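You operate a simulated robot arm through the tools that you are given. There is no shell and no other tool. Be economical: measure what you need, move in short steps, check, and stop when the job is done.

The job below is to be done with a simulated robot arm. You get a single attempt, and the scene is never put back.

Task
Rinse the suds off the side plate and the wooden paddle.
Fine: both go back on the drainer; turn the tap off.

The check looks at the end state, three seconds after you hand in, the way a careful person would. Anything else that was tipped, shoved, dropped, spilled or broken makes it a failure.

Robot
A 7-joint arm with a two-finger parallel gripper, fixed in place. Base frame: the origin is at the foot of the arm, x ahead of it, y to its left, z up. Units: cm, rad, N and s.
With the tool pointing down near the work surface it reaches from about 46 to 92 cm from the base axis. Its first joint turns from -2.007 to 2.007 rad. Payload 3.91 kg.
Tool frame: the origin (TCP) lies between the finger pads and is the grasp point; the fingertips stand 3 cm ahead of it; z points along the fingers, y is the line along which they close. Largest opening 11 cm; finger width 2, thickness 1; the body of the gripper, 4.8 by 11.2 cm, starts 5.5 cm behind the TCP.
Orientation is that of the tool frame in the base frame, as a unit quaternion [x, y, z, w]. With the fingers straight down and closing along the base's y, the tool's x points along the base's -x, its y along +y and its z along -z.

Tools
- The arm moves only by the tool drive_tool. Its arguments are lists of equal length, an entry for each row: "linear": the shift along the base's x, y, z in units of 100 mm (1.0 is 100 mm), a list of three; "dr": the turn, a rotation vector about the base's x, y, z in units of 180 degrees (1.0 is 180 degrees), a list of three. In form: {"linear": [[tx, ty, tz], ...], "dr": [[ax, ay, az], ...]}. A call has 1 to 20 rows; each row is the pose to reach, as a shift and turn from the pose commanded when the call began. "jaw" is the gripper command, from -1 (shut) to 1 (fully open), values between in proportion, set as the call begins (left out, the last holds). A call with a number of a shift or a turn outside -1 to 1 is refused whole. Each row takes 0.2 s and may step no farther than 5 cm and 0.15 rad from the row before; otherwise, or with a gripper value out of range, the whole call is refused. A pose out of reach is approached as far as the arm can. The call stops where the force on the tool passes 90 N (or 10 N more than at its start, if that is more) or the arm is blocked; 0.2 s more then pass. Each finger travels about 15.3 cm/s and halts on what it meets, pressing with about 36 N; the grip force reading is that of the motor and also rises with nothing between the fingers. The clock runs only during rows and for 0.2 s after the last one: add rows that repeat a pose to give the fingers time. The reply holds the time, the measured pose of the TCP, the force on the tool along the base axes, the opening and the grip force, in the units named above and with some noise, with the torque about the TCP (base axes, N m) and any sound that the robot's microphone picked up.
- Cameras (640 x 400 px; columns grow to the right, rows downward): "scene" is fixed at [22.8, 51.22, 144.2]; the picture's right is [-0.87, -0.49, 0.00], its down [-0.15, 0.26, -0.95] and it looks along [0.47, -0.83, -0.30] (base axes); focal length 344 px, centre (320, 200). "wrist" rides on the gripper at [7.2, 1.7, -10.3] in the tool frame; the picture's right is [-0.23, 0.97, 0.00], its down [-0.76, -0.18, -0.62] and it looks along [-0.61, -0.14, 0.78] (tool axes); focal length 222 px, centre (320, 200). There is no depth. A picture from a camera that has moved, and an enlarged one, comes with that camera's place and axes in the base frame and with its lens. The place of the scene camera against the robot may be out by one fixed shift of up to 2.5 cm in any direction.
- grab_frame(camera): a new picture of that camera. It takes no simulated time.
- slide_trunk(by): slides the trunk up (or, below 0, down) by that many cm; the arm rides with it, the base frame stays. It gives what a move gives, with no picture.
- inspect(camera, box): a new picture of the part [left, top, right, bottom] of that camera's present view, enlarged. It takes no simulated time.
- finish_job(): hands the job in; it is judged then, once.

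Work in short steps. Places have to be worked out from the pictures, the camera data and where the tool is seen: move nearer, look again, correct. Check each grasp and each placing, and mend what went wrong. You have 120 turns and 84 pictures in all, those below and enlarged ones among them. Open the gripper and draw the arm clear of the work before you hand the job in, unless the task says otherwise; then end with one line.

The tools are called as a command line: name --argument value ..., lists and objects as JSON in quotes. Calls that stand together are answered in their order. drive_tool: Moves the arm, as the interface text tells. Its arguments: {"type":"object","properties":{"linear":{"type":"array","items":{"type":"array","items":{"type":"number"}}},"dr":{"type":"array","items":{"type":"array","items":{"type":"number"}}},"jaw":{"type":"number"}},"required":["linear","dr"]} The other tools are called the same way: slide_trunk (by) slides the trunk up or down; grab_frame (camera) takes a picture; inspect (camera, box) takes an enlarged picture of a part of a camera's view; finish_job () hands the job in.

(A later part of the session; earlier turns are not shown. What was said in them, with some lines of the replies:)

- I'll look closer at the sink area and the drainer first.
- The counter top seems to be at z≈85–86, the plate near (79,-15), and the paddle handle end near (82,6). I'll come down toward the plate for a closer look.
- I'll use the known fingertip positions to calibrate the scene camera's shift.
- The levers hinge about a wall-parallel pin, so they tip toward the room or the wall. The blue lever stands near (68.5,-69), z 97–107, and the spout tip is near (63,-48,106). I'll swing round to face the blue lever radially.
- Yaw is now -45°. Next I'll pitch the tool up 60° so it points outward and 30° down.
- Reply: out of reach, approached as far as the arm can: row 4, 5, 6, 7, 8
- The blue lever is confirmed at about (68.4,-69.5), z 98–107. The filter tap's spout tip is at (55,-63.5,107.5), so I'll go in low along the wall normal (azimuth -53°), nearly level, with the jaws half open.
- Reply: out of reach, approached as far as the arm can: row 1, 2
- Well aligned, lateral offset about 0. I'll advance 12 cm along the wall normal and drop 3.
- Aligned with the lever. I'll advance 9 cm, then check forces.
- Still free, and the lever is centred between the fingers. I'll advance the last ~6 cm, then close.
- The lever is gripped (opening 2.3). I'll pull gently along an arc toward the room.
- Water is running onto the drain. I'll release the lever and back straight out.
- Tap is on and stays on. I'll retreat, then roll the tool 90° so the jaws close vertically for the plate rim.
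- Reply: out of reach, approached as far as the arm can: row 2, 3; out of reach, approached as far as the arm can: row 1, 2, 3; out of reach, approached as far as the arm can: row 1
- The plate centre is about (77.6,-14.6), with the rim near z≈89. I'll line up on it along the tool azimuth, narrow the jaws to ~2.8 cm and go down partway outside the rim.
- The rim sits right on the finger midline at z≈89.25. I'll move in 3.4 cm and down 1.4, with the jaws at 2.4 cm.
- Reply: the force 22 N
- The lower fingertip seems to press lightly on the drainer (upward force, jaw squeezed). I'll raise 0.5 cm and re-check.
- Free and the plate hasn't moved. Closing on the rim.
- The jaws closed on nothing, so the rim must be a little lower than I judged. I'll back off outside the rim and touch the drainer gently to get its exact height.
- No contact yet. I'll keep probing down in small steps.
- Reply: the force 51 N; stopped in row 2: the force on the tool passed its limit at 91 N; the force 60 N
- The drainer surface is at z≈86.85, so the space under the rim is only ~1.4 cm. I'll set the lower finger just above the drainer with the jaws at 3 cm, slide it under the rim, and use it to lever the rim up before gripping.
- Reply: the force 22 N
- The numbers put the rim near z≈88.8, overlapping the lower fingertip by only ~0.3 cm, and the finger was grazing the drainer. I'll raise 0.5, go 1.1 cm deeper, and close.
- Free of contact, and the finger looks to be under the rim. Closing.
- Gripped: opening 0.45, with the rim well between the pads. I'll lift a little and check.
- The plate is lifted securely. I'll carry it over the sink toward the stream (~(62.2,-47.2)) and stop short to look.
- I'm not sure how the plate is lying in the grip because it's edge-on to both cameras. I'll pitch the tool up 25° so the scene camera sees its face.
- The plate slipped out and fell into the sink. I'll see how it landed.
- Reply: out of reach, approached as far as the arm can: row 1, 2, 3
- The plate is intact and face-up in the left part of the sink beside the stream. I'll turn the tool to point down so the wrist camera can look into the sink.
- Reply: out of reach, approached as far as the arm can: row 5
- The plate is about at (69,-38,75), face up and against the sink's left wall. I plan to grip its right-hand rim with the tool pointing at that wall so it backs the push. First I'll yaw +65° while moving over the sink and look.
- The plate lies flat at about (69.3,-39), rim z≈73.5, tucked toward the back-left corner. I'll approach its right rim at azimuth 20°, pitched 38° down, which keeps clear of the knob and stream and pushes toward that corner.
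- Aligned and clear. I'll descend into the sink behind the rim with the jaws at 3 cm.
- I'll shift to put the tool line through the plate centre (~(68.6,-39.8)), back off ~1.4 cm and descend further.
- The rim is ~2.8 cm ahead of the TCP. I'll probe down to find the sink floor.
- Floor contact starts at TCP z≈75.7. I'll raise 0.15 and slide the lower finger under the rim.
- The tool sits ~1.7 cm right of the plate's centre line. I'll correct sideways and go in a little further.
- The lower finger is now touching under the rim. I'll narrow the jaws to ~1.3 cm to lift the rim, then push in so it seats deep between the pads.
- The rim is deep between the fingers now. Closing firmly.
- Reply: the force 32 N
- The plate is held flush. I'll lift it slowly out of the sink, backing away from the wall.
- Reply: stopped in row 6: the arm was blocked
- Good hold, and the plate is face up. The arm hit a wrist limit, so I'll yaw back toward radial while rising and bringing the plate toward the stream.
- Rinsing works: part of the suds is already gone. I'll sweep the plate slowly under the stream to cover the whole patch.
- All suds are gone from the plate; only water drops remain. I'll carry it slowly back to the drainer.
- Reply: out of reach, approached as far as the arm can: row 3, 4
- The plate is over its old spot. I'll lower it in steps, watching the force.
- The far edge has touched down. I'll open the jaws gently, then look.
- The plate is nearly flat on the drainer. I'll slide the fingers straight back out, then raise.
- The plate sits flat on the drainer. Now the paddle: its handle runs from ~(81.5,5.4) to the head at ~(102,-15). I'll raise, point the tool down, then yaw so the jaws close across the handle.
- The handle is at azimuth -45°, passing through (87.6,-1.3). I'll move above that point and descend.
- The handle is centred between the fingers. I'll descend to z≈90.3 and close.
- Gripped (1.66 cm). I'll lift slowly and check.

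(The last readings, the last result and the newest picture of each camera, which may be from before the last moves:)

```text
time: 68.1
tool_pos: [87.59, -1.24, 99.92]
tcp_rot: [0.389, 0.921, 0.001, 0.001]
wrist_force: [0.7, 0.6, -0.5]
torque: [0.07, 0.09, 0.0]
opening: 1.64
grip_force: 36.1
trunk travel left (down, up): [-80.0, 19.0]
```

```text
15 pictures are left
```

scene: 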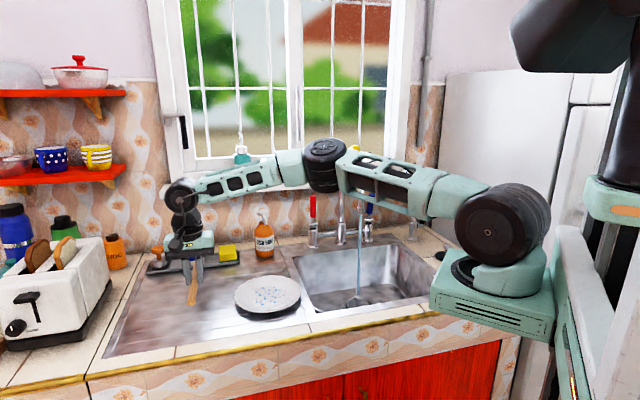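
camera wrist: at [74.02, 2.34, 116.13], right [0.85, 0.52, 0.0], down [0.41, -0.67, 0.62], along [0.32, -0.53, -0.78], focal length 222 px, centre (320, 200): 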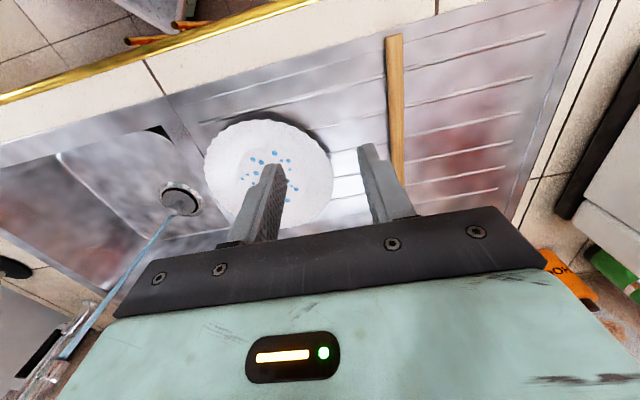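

The paddle is held level. I'll carry it so the head arrives under the stream, with the TCP going to about (48,-33).

drive_tool --linear '[[-0.25, -0.2, 0], [-0.5, -0.4, 0], [-0.75, -0.6, 0], [-0.99, -0.79, 0]]' --dr '[[0, 0, 0], [0, 0, 0], [0, 0, 0], [0, 0, 0]]'

drive_tool --linear '[[-0.25, -0.2, 0], [-0.5, -0.4, 0], [-0.75, -0.6, 0], [-0.99, -0.79, 0]]' --dr '[[0, 0, 0], [0, 0, 0], [0, 0, 0], [0, 0, 0]]'

drive_tool --linear '[[-0.25, -0.2, 0], [-0.5, -0.4, 0], [-0.75, -0.6, 0], [-0.99, -0.79, 0]]' --dr '[[0, 0, 0], [0, 0, 0], [0, 0, 0], [0, 0, 0]]'

drive_tool --linear '[[-0.25, -0.2, 0], [-0.5, -0.4, 0], [-0.75, -0.6, 0], [-0.93, -0.72, 0]]' --dr '[[0, 0, 0], [0, 0, 0], [0, 0, 0], [0, 0, 0]]'

grab_frame --camera "wrist"

inspect --camera "scene" --box '[280, 170, 440, 300]'

```text
time: 69.1
tool_pos: [77.72, -9.11, 99.85]
tcp_rot: [0.388, 0.922, 0.001, -0.001]
wrist_force: [0.7, 0.1, -0.7]
torque: [0.01, 0.05, -0.01]
opening: 1.66
grip_force: 36.4
trunk travel left (down, up): [-80.0, 19.0]
```

```text
time: 70.1
tool_pos: [68.05, -17.24, 99.8]
tcp_rot: [0.388, 0.922, 0.001, -0.001]
wrist_force: [1.2, 0.2, -1.3]
torque: [0.05, 0.05, 0.03]
opening: 1.67
grip_force: 35.4
trunk travel left (down, up): [-80.0, 19.0]
```

```text
time: 71.1
tool_pos: [57.68, -25.02, 99.91]
tcp_rot: [0.388, 0.922, 0.001, 0.0]
wrist_force: [0.5, 0.3, -0.7]
torque: [0.02, 0.03, -0.01]
opening: 1.64
grip_force: 35.9
trunk travel left (down, up): [-80.0, 19.0]
```

```text
time: 72.1
tool_pos: [48.63, -32.17, 99.9]
tcp_rot: [0.387, 0.922, 0.001, -0.001]
wrist_force: [0.6, 0.2, -0.9]
torque: [0.03, 0.08, -0.02]
opening: 1.68
grip_force: 35.9
trunk travel left (down, up): [-80.0, 19.0]
```

```text
14 pictures are left
camera wrist: at [44.74, -25.87, 110.22], right [0.86, 0.52, 0.0], down [0.4, -0.67, 0.62], along [0.32, -0.53, -0.78], focal length 222 px, centre (320, 200)
```

wrist: 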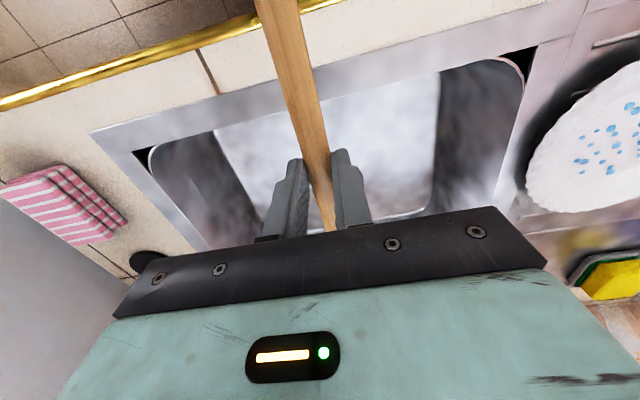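

```text
3.08 times, centred on (360, 235) of scene
camera zoom: at [22.8, 51.22, 144.2], right [-0.87, -0.49, 0.0], down [-0.15, 0.26, -0.95], along [0.47, -0.83, -0.3], focal length 1059 px, centre (197, 92)
```

zoom: 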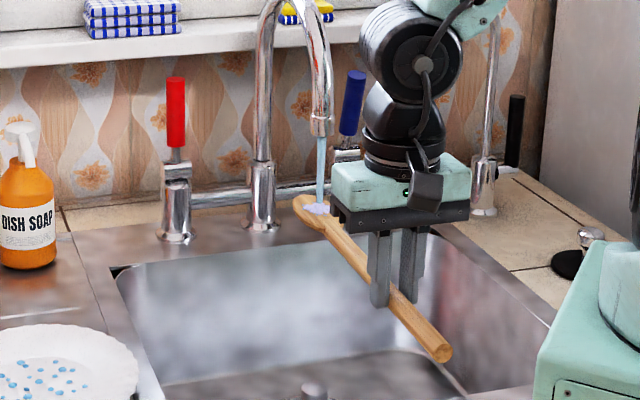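

The stream is hitting the head. I'll sweep it under the water.

drive_tool --linear '[[0.071, 0.0705, 0], [-0.071, -0.0705, 0], [-0.177, -0.035, 0], [-0.0705, 0.071, 0], [0.036, 0.177, 0], [-0.035, 0.248, 0], [-0.141, 0.142, 0], [-0.247, 0.036, 0], [-0.318, 0.107, 0], [-0.212, 0.213, 0], [-0.105, 0.318, 0], [-0.211, 0.354, 0], [-0.353, 0.213, 0], [-0.106, 0.036, 0], [0.106, -0.036, 0], [0.035, -0.106, 0], [-0.106, 0.106, 0]]' --dr '[[0, 0, 0], [0, 0, 0], [0, 0, 0], [0, 0, 0], [0, 0, 0], [0, 0, 0], [0, 0, 0], [0, 0, 0], [0, 0, 0], [0, 0, 0], [0, 0, 0], [0, 0, 0], [0, 0, 0], [0, 0, 0], [0, 0, 0], [0, 0, 0], [0, 0, 0]]'

inspect --camera "scene" --box '[335, 205, 395, 255]'

```text
time: 75.7
tool_pos: [47.49, -31.19, 99.86]
tcp_rot: [0.388, 0.922, 0.002, 0.0]
wrist_force: [-0.5, -1.4, -1.4]
torque: [0.05, 0.07, -0.03]
opening: 1.68
grip_force: 36.0
trunk travel left (down, up): [-80.0, 19.0]
```

```text
8.00 times, centred on (365, 230) of scene
camera zoom: at [22.8, 51.22, 144.2], right [-0.87, -0.49, 0.0], down [-0.15, 0.26, -0.95], along [0.47, -0.83, -0.3], focal length 2754 px, centre (-40, -40)
```

zoom: 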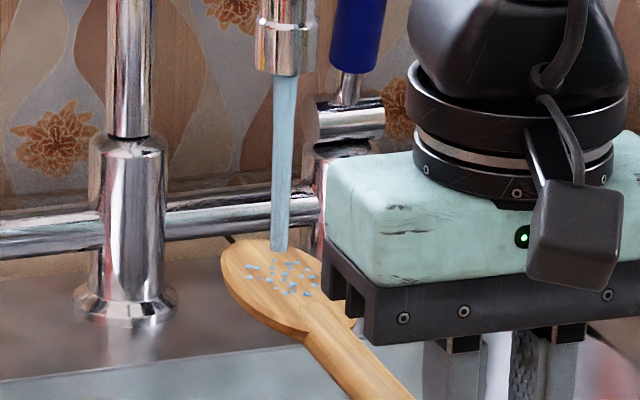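

The paddle head is clean. Carrying it back to its spot.

drive_tool --linear '[[0.25, 0.19, 0], [0.5, 0.38, 0], [0.75, 0.56, 0], [1.0, 0.75, 0]]' --dr '[[0, 0, 0], [0, 0, 0], [0, 0, 0], [0, 0, 0]]'

drive_tool --linear '[[0.25, 0.19, 0], [0.5, 0.38, 0], [0.75, 0.56, 0], [1.0, 0.75, 0]]' --dr '[[0, 0, 0], [0, 0, 0], [0, 0, 0], [0, 0, 0]]'

drive_tool --linear '[[0.25, 0.19, 0], [0.5, 0.38, 0], [0.75, 0.56, 0], [1.0, 0.75, 0]]' --dr '[[0, 0, 0], [0, 0, 0], [0, 0, 0], [0, 0, 0]]'

drive_tool --linear '[[0.25, 0.19, 0], [0.5, 0.38, 0], [0.75, 0.56, 0], [1.0, 0.75, 0]]' --dr '[[0, 0, 0], [0, 0, 0], [0, 0, 0], [0, 0, 0]]'

drive_tool --linear '[[0, 0, -0.2], [0, 0, -0.4], [0, 0, -0.6], [0, 0, -0.75], [0, 0, -0.87]]' --dr '[[0, 0, 0], [0, 0, 0], [0, 0, 0], [0, 0, 0], [0, 0, 0]]'

inspect --camera "scene" --box '[130, 220, 310, 350]'

```text
time: 76.7
tool_pos: [57.53, -23.57, 99.91]
tcp_rot: [0.389, 0.921, 0.002, 0.0]
wrist_force: [0.0, -1.1, -1.0]
torque: [0.05, 0.03, 0.02]
opening: 1.64
grip_force: 36.6
trunk travel left (down, up): [-80.0, 19.0]
```

```text
time: 77.7
tool_pos: [67.58, -16.08, 99.93]
tcp_rot: [0.389, 0.921, 0.001, 0.0]
wrist_force: [-0.7, -0.1, -0.4]
torque: [0.04, 0.03, -0.03]
opening: 1.65
grip_force: 35.9
trunk travel left (down, up): [-80.0, 19.0]
```

```text
time: 78.7
tool_pos: [77.39, -8.93, 99.93]
tcp_rot: [0.388, 0.921, 0.001, 0.0]
wrist_force: [-0.7, -0.1, -0.2]
torque: [0.06, 0.05, 0.0]
opening: 1.65
grip_force: 35.9
trunk travel left (down, up): [-80.0, 19.0]
```

```text
time: 79.7
tool_pos: [87.37, -1.44, 100.03]
tcp_rot: [0.389, 0.921, 0.001, 0.0]
wrist_force: [0.0, 0.1, -0.5]
torque: [0.05, 0.01, 0.01]
opening: 1.65
grip_force: 35.9
trunk travel left (down, up): [-80.0, 19.0]
```

```text
time: 80.9
tool_pos: [87.61, -1.16, 91.31]
tcp_rot: [0.388, 0.922, 0.001, -0.001]
wrist_force: [-0.1, -0.4, -0.9]
torque: [0.06, 0.02, -0.01]
opening: 1.64
grip_force: 36.1
trunk travel left (down, up): [-80.0, 19.0]
```

```text
3.08 times, centred on (220, 285) of scene
camera zoom: at [22.8, 51.22, 144.2], right [-0.87, -0.49, 0.0], down [-0.15, 0.26, -0.95], along [0.47, -0.83, -0.3], focal length 1059 px, centre (628, -62)
```

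zoom: 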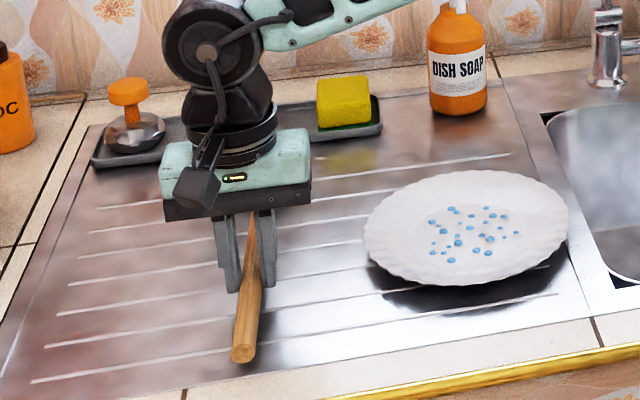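

Everything is clear below. I'll lower the last ~0.8 cm until it touches, release, and rise straight up.

drive_tool --linear '[[0, 0, -0.04], [0, 0, -0.08]]' --dr '[[0, 0, 0], [0, 0, 0]]'

drive_tool --linear '[[0, 0, 0], [0, 0, 0], [0, 0, 0], [0, 0, 0.3], [0, 0, 0.6], [0, 0, 0.95]]' --dr '[[0, 0, 0], [0, 0, 0], [0, 0, 0], [0, 0, 0], [0, 0, 0], [0, 0, 0]]' --jaw -0.1

inspect --camera "scene" --box '[130, 220, 310, 350]'

```text
time: 81.5
tool_pos: [87.62, -1.09, 90.27]
tcp_rot: [0.388, 0.922, 0.001, -0.002]
wrist_force: [-0.9, 0.7, -0.6]
torque: [0.01, 0.02, 0.01]
opening: 1.63
grip_force: 35.9
trunk travel left (down, up): [-80.0, 19.0]
```

```text
time: 82.9
tool_pos: [87.63, -1.02, 99.7]
tcp_rot: [0.388, 0.922, 0.0, 0.0]
wrist_force: [0.0, 0.3, 0.0]
torque: [0.01, -0.02, -0.01]
opening: 4.93
grip_force: 0.0
trunk travel left (down, up): [-80.0, 19.0]
```

```text
3.08 times, centred on (220, 285) of scene
camera zoom: at [22.8, 51.22, 144.2], right [-0.87, -0.49, 0.0], down [-0.15, 0.26, -0.95], along [0.47, -0.83, -0.3], focal length 1059 px, centre (628, -62)
```

zoom: 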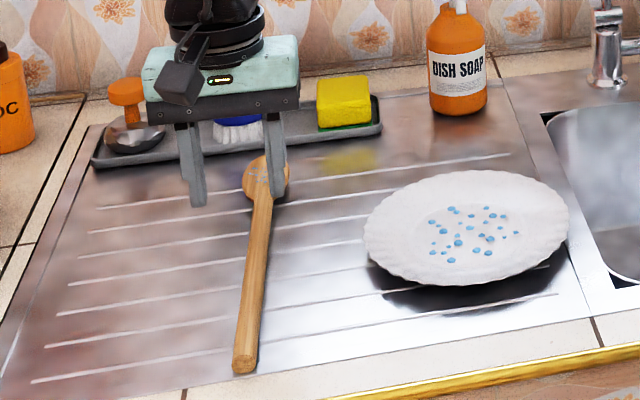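

Both items are back on the drainer. Now to the tap: I'll swing back to the staging pose in front of the blue lever.

drive_tool --linear '[[-0.24, -0.3, 0.2], [-0.48, -0.6, 0.4], [-0.72, -0.92, 0.6]]' --dr '[[0, 0, -0.016], [0, 0, -0.033], [0, 0, -0.049]]'

drive_tool --linear '[[-0.24, -0.3, 0], [-0.48, -0.6, 0], [-0.72, -0.92, 0]]' --dr '[[0, 0, 0], [0, 0, 0], [0, 0, 0]]'

drive_tool --linear '[[-0.24, -0.3, 0], [-0.48, -0.6, 0], [-0.72, -0.92, 0]]' --dr '[[0, 0, 0], [0, 0, 0], [0, 0, 0]]'

drive_tool --linear '[[-0.24, -0.3, 0], [-0.48, -0.6, 0], [-0.72, -0.92, 0]]' --dr '[[0, 0, 0], [0, 0, 0], [0, 0, 0]]'

drive_tool --linear '[[-0.07, -0.1, 0], [-0.14, -0.2, 0], [-0.21, -0.3, 0], [-0.28, -0.4, 0], [-0.35, -0.5, 0], [-0.42, -0.6, 0], [-0.49, -0.7, 0], [-0.56, -0.8, 0], [-0.63, -0.9, -0.05], [-0.68, -0.97, -0.1]]' --dr '[[-0.0359, -0.0264, 0], [-0.0717, -0.0528, 0], [-0.1076, -0.0793, 0], [-0.1435, -0.1057, 0], [-0.1794, -0.1321, 0], [-0.2152, -0.1585, 0], [-0.2511, -0.1849, 0], [-0.287, -0.2114, 0], [-0.3228, -0.2378, 0], [-0.3587, -0.2642, 0]]' --jaw 0.0

```text
time: 83.7
tool_pos: [80.22, -10.35, 105.76]
tcp_rot: [0.458, 0.889, 0.0, -0.001]
wrist_force: [0.8, 1.4, -0.4]
torque: [-0.06, 0.02, -0.01]
opening: 4.96
grip_force: 0.1
trunk travel left (down, up): [-80.0, 19.0]
```

```text
time: 84.5
tool_pos: [72.95, -19.6, 105.74]
tcp_rot: [0.457, 0.889, 0.001, -0.001]
wrist_force: [0.1, 0.8, -0.2]
torque: [-0.04, -0.03, 0.01]
opening: 4.96
grip_force: 0.1
trunk travel left (down, up): [-80.0, 19.0]
```

```text
time: 85.3
tool_pos: [65.88, -28.64, 105.78]
tcp_rot: [0.457, 0.889, 0.001, 0.0]
wrist_force: [0.5, 0.1, -0.3]
torque: [-0.06, 0.03, 0.01]
opening: 4.96
grip_force: 0.0
trunk travel left (down, up): [-80.0, 19.0]
```

```text
time: 86.1
tool_pos: [58.77, -37.82, 105.8]
tcp_rot: [0.457, 0.889, 0.001, 0.0]
wrist_force: [0.3, 0.6, -0.2]
torque: [-0.04, 0.03, 0.0]
opening: 4.94
grip_force: 0.0
trunk travel left (down, up): [-80.0, 19.0]
```

```text
time: 88.3
tool_pos: [51.89, -47.66, 105.05]
tcp_rot: [0.35, 0.68, -0.285, 0.578]
wrist_force: [-0.2, 0.4, 0.2]
torque: [0.01, -0.02, 0.0]
opening: 5.49
grip_force: 0.0
trunk travel left (down, up): [-80.0, 19.0]
```

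Same staging pose as before. I'll advance to the lever, now tilted toward the room and gripped last at about (67,-67.9,100.5), then close on it.

drive_tool --linear '[[0.19, -0.25, -0.25], [0.38, -0.5, -0.45], [0.56, -0.75, -0.46], [0.74, -0.99, -0.46]]' --dr '[[0, 0, 0], [0, 0, 0], [0, 0, 0], [0, 0, 0]]'

drive_tool --linear '[[0.19, -0.25, 0], [0.38, -0.5, 0], [0.56, -0.75, 0], [0.745, -0.995, 0]]' --dr '[[0, 0, 0], [0, 0, 0], [0, 0, 0], [0, 0, 0]]'

drive_tool --linear '[[0, 0, 0], [0, 0, 0], [0, 0, 0]]' --dr '[[0, 0, 0], [0, 0, 0], [0, 0, 0]]' --jaw -0.8

inspect --camera "wrist" --box '[180, 20, 460, 260]'

```text
time: 89.3
tool_pos: [59.35, -57.64, 100.23]
tcp_rot: [0.35, 0.681, -0.284, 0.577]
wrist_force: [0.2, 0.5, 0.3]
torque: [0.02, 0.04, 0.01]
opening: 5.52
grip_force: 0.1
trunk travel left (down, up): [-80.0, 19.0]
```

```text
time: 90.3
tool_pos: [66.69, -67.52, 100.08]
tcp_rot: [0.35, 0.681, -0.284, 0.577]
wrist_force: [0.6, 0.1, -0.2]
torque: [0.01, 0.04, -0.01]
opening: 5.5
grip_force: 0.0
trunk travel left (down, up): [-80.0, 19.0]
```

```text
time: 91.1
tool_pos: [66.93, -67.46, 100.1]
tcp_rot: [0.351, 0.681, -0.284, 0.577]
wrist_force: [7.2, -1.0, -2.4]
torque: [0.46, -0.74, 0.19]
opening: 2.28
grip_force: 45.3
trunk travel left (down, up): [-80.0, 19.0]
```

```text
1.67 times, centred on (320, 140) of wrist
camera zoom: at [61.6, -57.29, 94.74], right [0.8, 0.54, 0.24], down [-0.44, 0.27, 0.85], along [0.4, -0.79, 0.46], focal length 370 px, centre (320, 300)
```

zoom: 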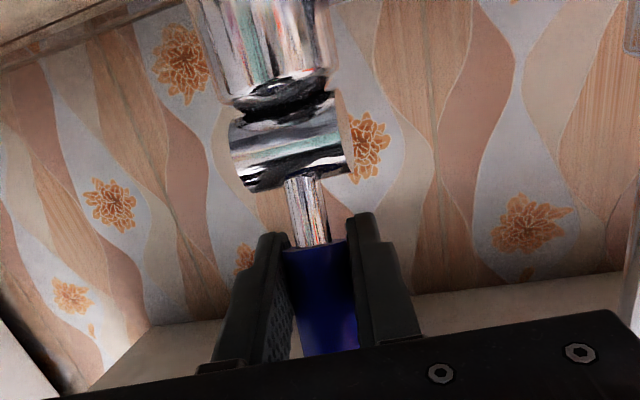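

Gripped. I'll push the lever back upright toward the wall.

drive_tool --linear '[[0.05, -0.07, 0.02], [0.1, -0.14, 0.03], [0.15, -0.2, 0.04], [0.155, -0.21, 0.04]]' --dr '[[0, 0, 0], [0, 0, 0], [0, 0, 0], [0, 0, 0]]'

inspect --camera "scene" --box '[290, 150, 450, 320]'

```text
time: 92.1
tool_pos: [68.38, -69.43, 100.49]
tcp_rot: [0.35, 0.682, -0.284, 0.576]
wrist_force: [-8.9, 34.0, -9.4]
torque: [-0.62, 0.59, -0.07]
opening: 2.25
grip_force: 44.6
trunk travel left (down, up): [-80.0, 19.0]
```

```text
2.35 times, centred on (370, 235) of scene
camera zoom: at [22.8, 51.22, 144.2], right [-0.87, -0.49, 0.0], down [-0.15, 0.26, -0.95], along [0.47, -0.83, -0.3], focal length 810 px, centre (202, 118)
```

zoom: 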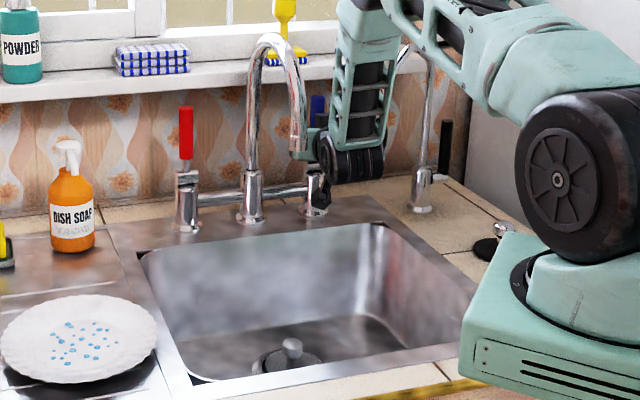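

The lever reached its stop and the water is off. I'll release and back straight out.

drive_tool --linear '[[0, 0, 0], [0, 0, 0], [0, 0, 0], [-0.24, 0.32, 0], [-0.48, 0.64, 0], [-0.72, 0.96, 0]]' --dr '[[0, 0, 0], [0, 0, 0], [0, 0, 0], [0, 0, 0], [0, 0, 0], [0, 0, 0]]' --jaw 0.0

drive_tool --linear '[[-0.24, 0.32, 0.1], [-0.48, 0.64, 0.3], [-0.7, 0.94, 0.4]]' --dr '[[0, 0, 0], [0, 0, 0], [0, 0, 0]]'

drive_tool --linear '[[0.0, 0.3, 0.3], [0.0, 0.6, 0.6], [0.0, 0.9, 0.9]]' --dr '[[0.036, 0.026, 0], [0.072, 0.053, 0], [0.108, 0.079, 0]]'

grab_frame --camera "scene"

inspect --camera "scene" --box '[290, 150, 450, 320]'

inspect --camera "scene" --box '[130, 220, 330, 350]'

```text
time: 93.5
tool_pos: [61.01, -59.91, 100.66]
tcp_rot: [0.35, 0.68, -0.286, 0.578]
wrist_force: [0.3, -1.2, -0.1]
torque: [-0.03, -0.01, -0.01]
opening: 5.52
grip_force: 0.0
trunk travel left (down, up): [-80.0, 19.0]
```

```text
time: 94.3
tool_pos: [53.92, -50.53, 104.71]
tcp_rot: [0.351, 0.68, -0.286, 0.577]
wrist_force: [0.2, -0.1, -0.6]
torque: [-0.01, -0.02, -0.02]
opening: 5.5
grip_force: 0.0
trunk travel left (down, up): [-80.0, 19.0]
```

```text
time: 95.1
tool_pos: [54.89, -42.21, 113.67]
tcp_rot: [0.406, 0.785, -0.208, 0.42]
wrist_force: [0.0, 0.6, -0.4]
torque: [0.0, 0.0, 0.01]
opening: 5.51
grip_force: 0.0
out of reach, approached as far as the arm can: row 2, 3
trunk travel left (down, up): [-80.0, 19.0]
```

```text
7 pictures are left
```

scene: 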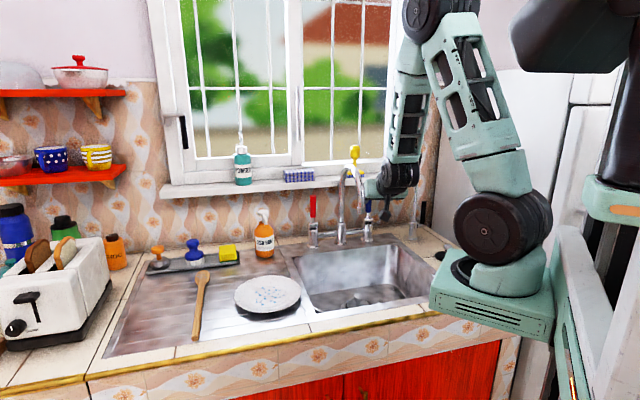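

```text
2.35 times, centred on (370, 235) of scene
camera zoom: at [22.8, 51.22, 144.2], right [-0.87, -0.49, 0.0], down [-0.15, 0.26, -0.95], along [0.47, -0.83, -0.3], focal length 810 px, centre (202, 118)
```

zoom: 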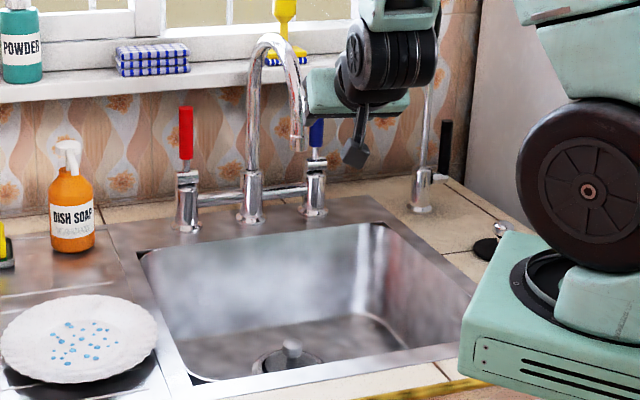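

```text
3.08 times, centred on (230, 285) of scene
camera zoom: at [22.8, 51.22, 144.2], right [-0.87, -0.49, 0.0], down [-0.15, 0.26, -0.95], along [0.47, -0.83, -0.3], focal length 1059 px, centre (597, -62)
```

zoom: 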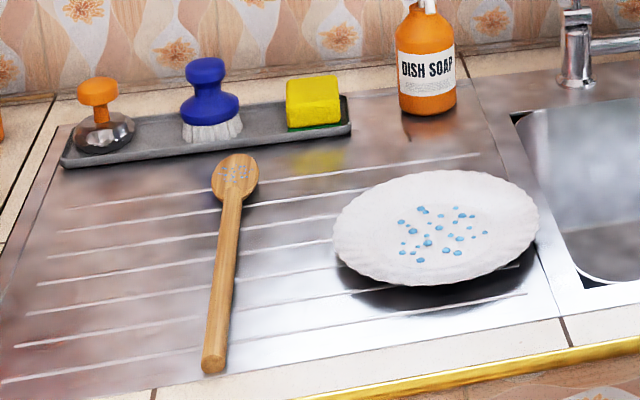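

Both items are clean and on the drainer, the tap is off, the gripper is open and clear, and nothing else looks disturbed. Handing in.

finish_job

```text
The job is handed in.
```

The side plate and wooden paddle are rinsed and back on the drainer, and the tap is off; the plate slipped from the gripper into the sink once before rinsing but looked undamaged.
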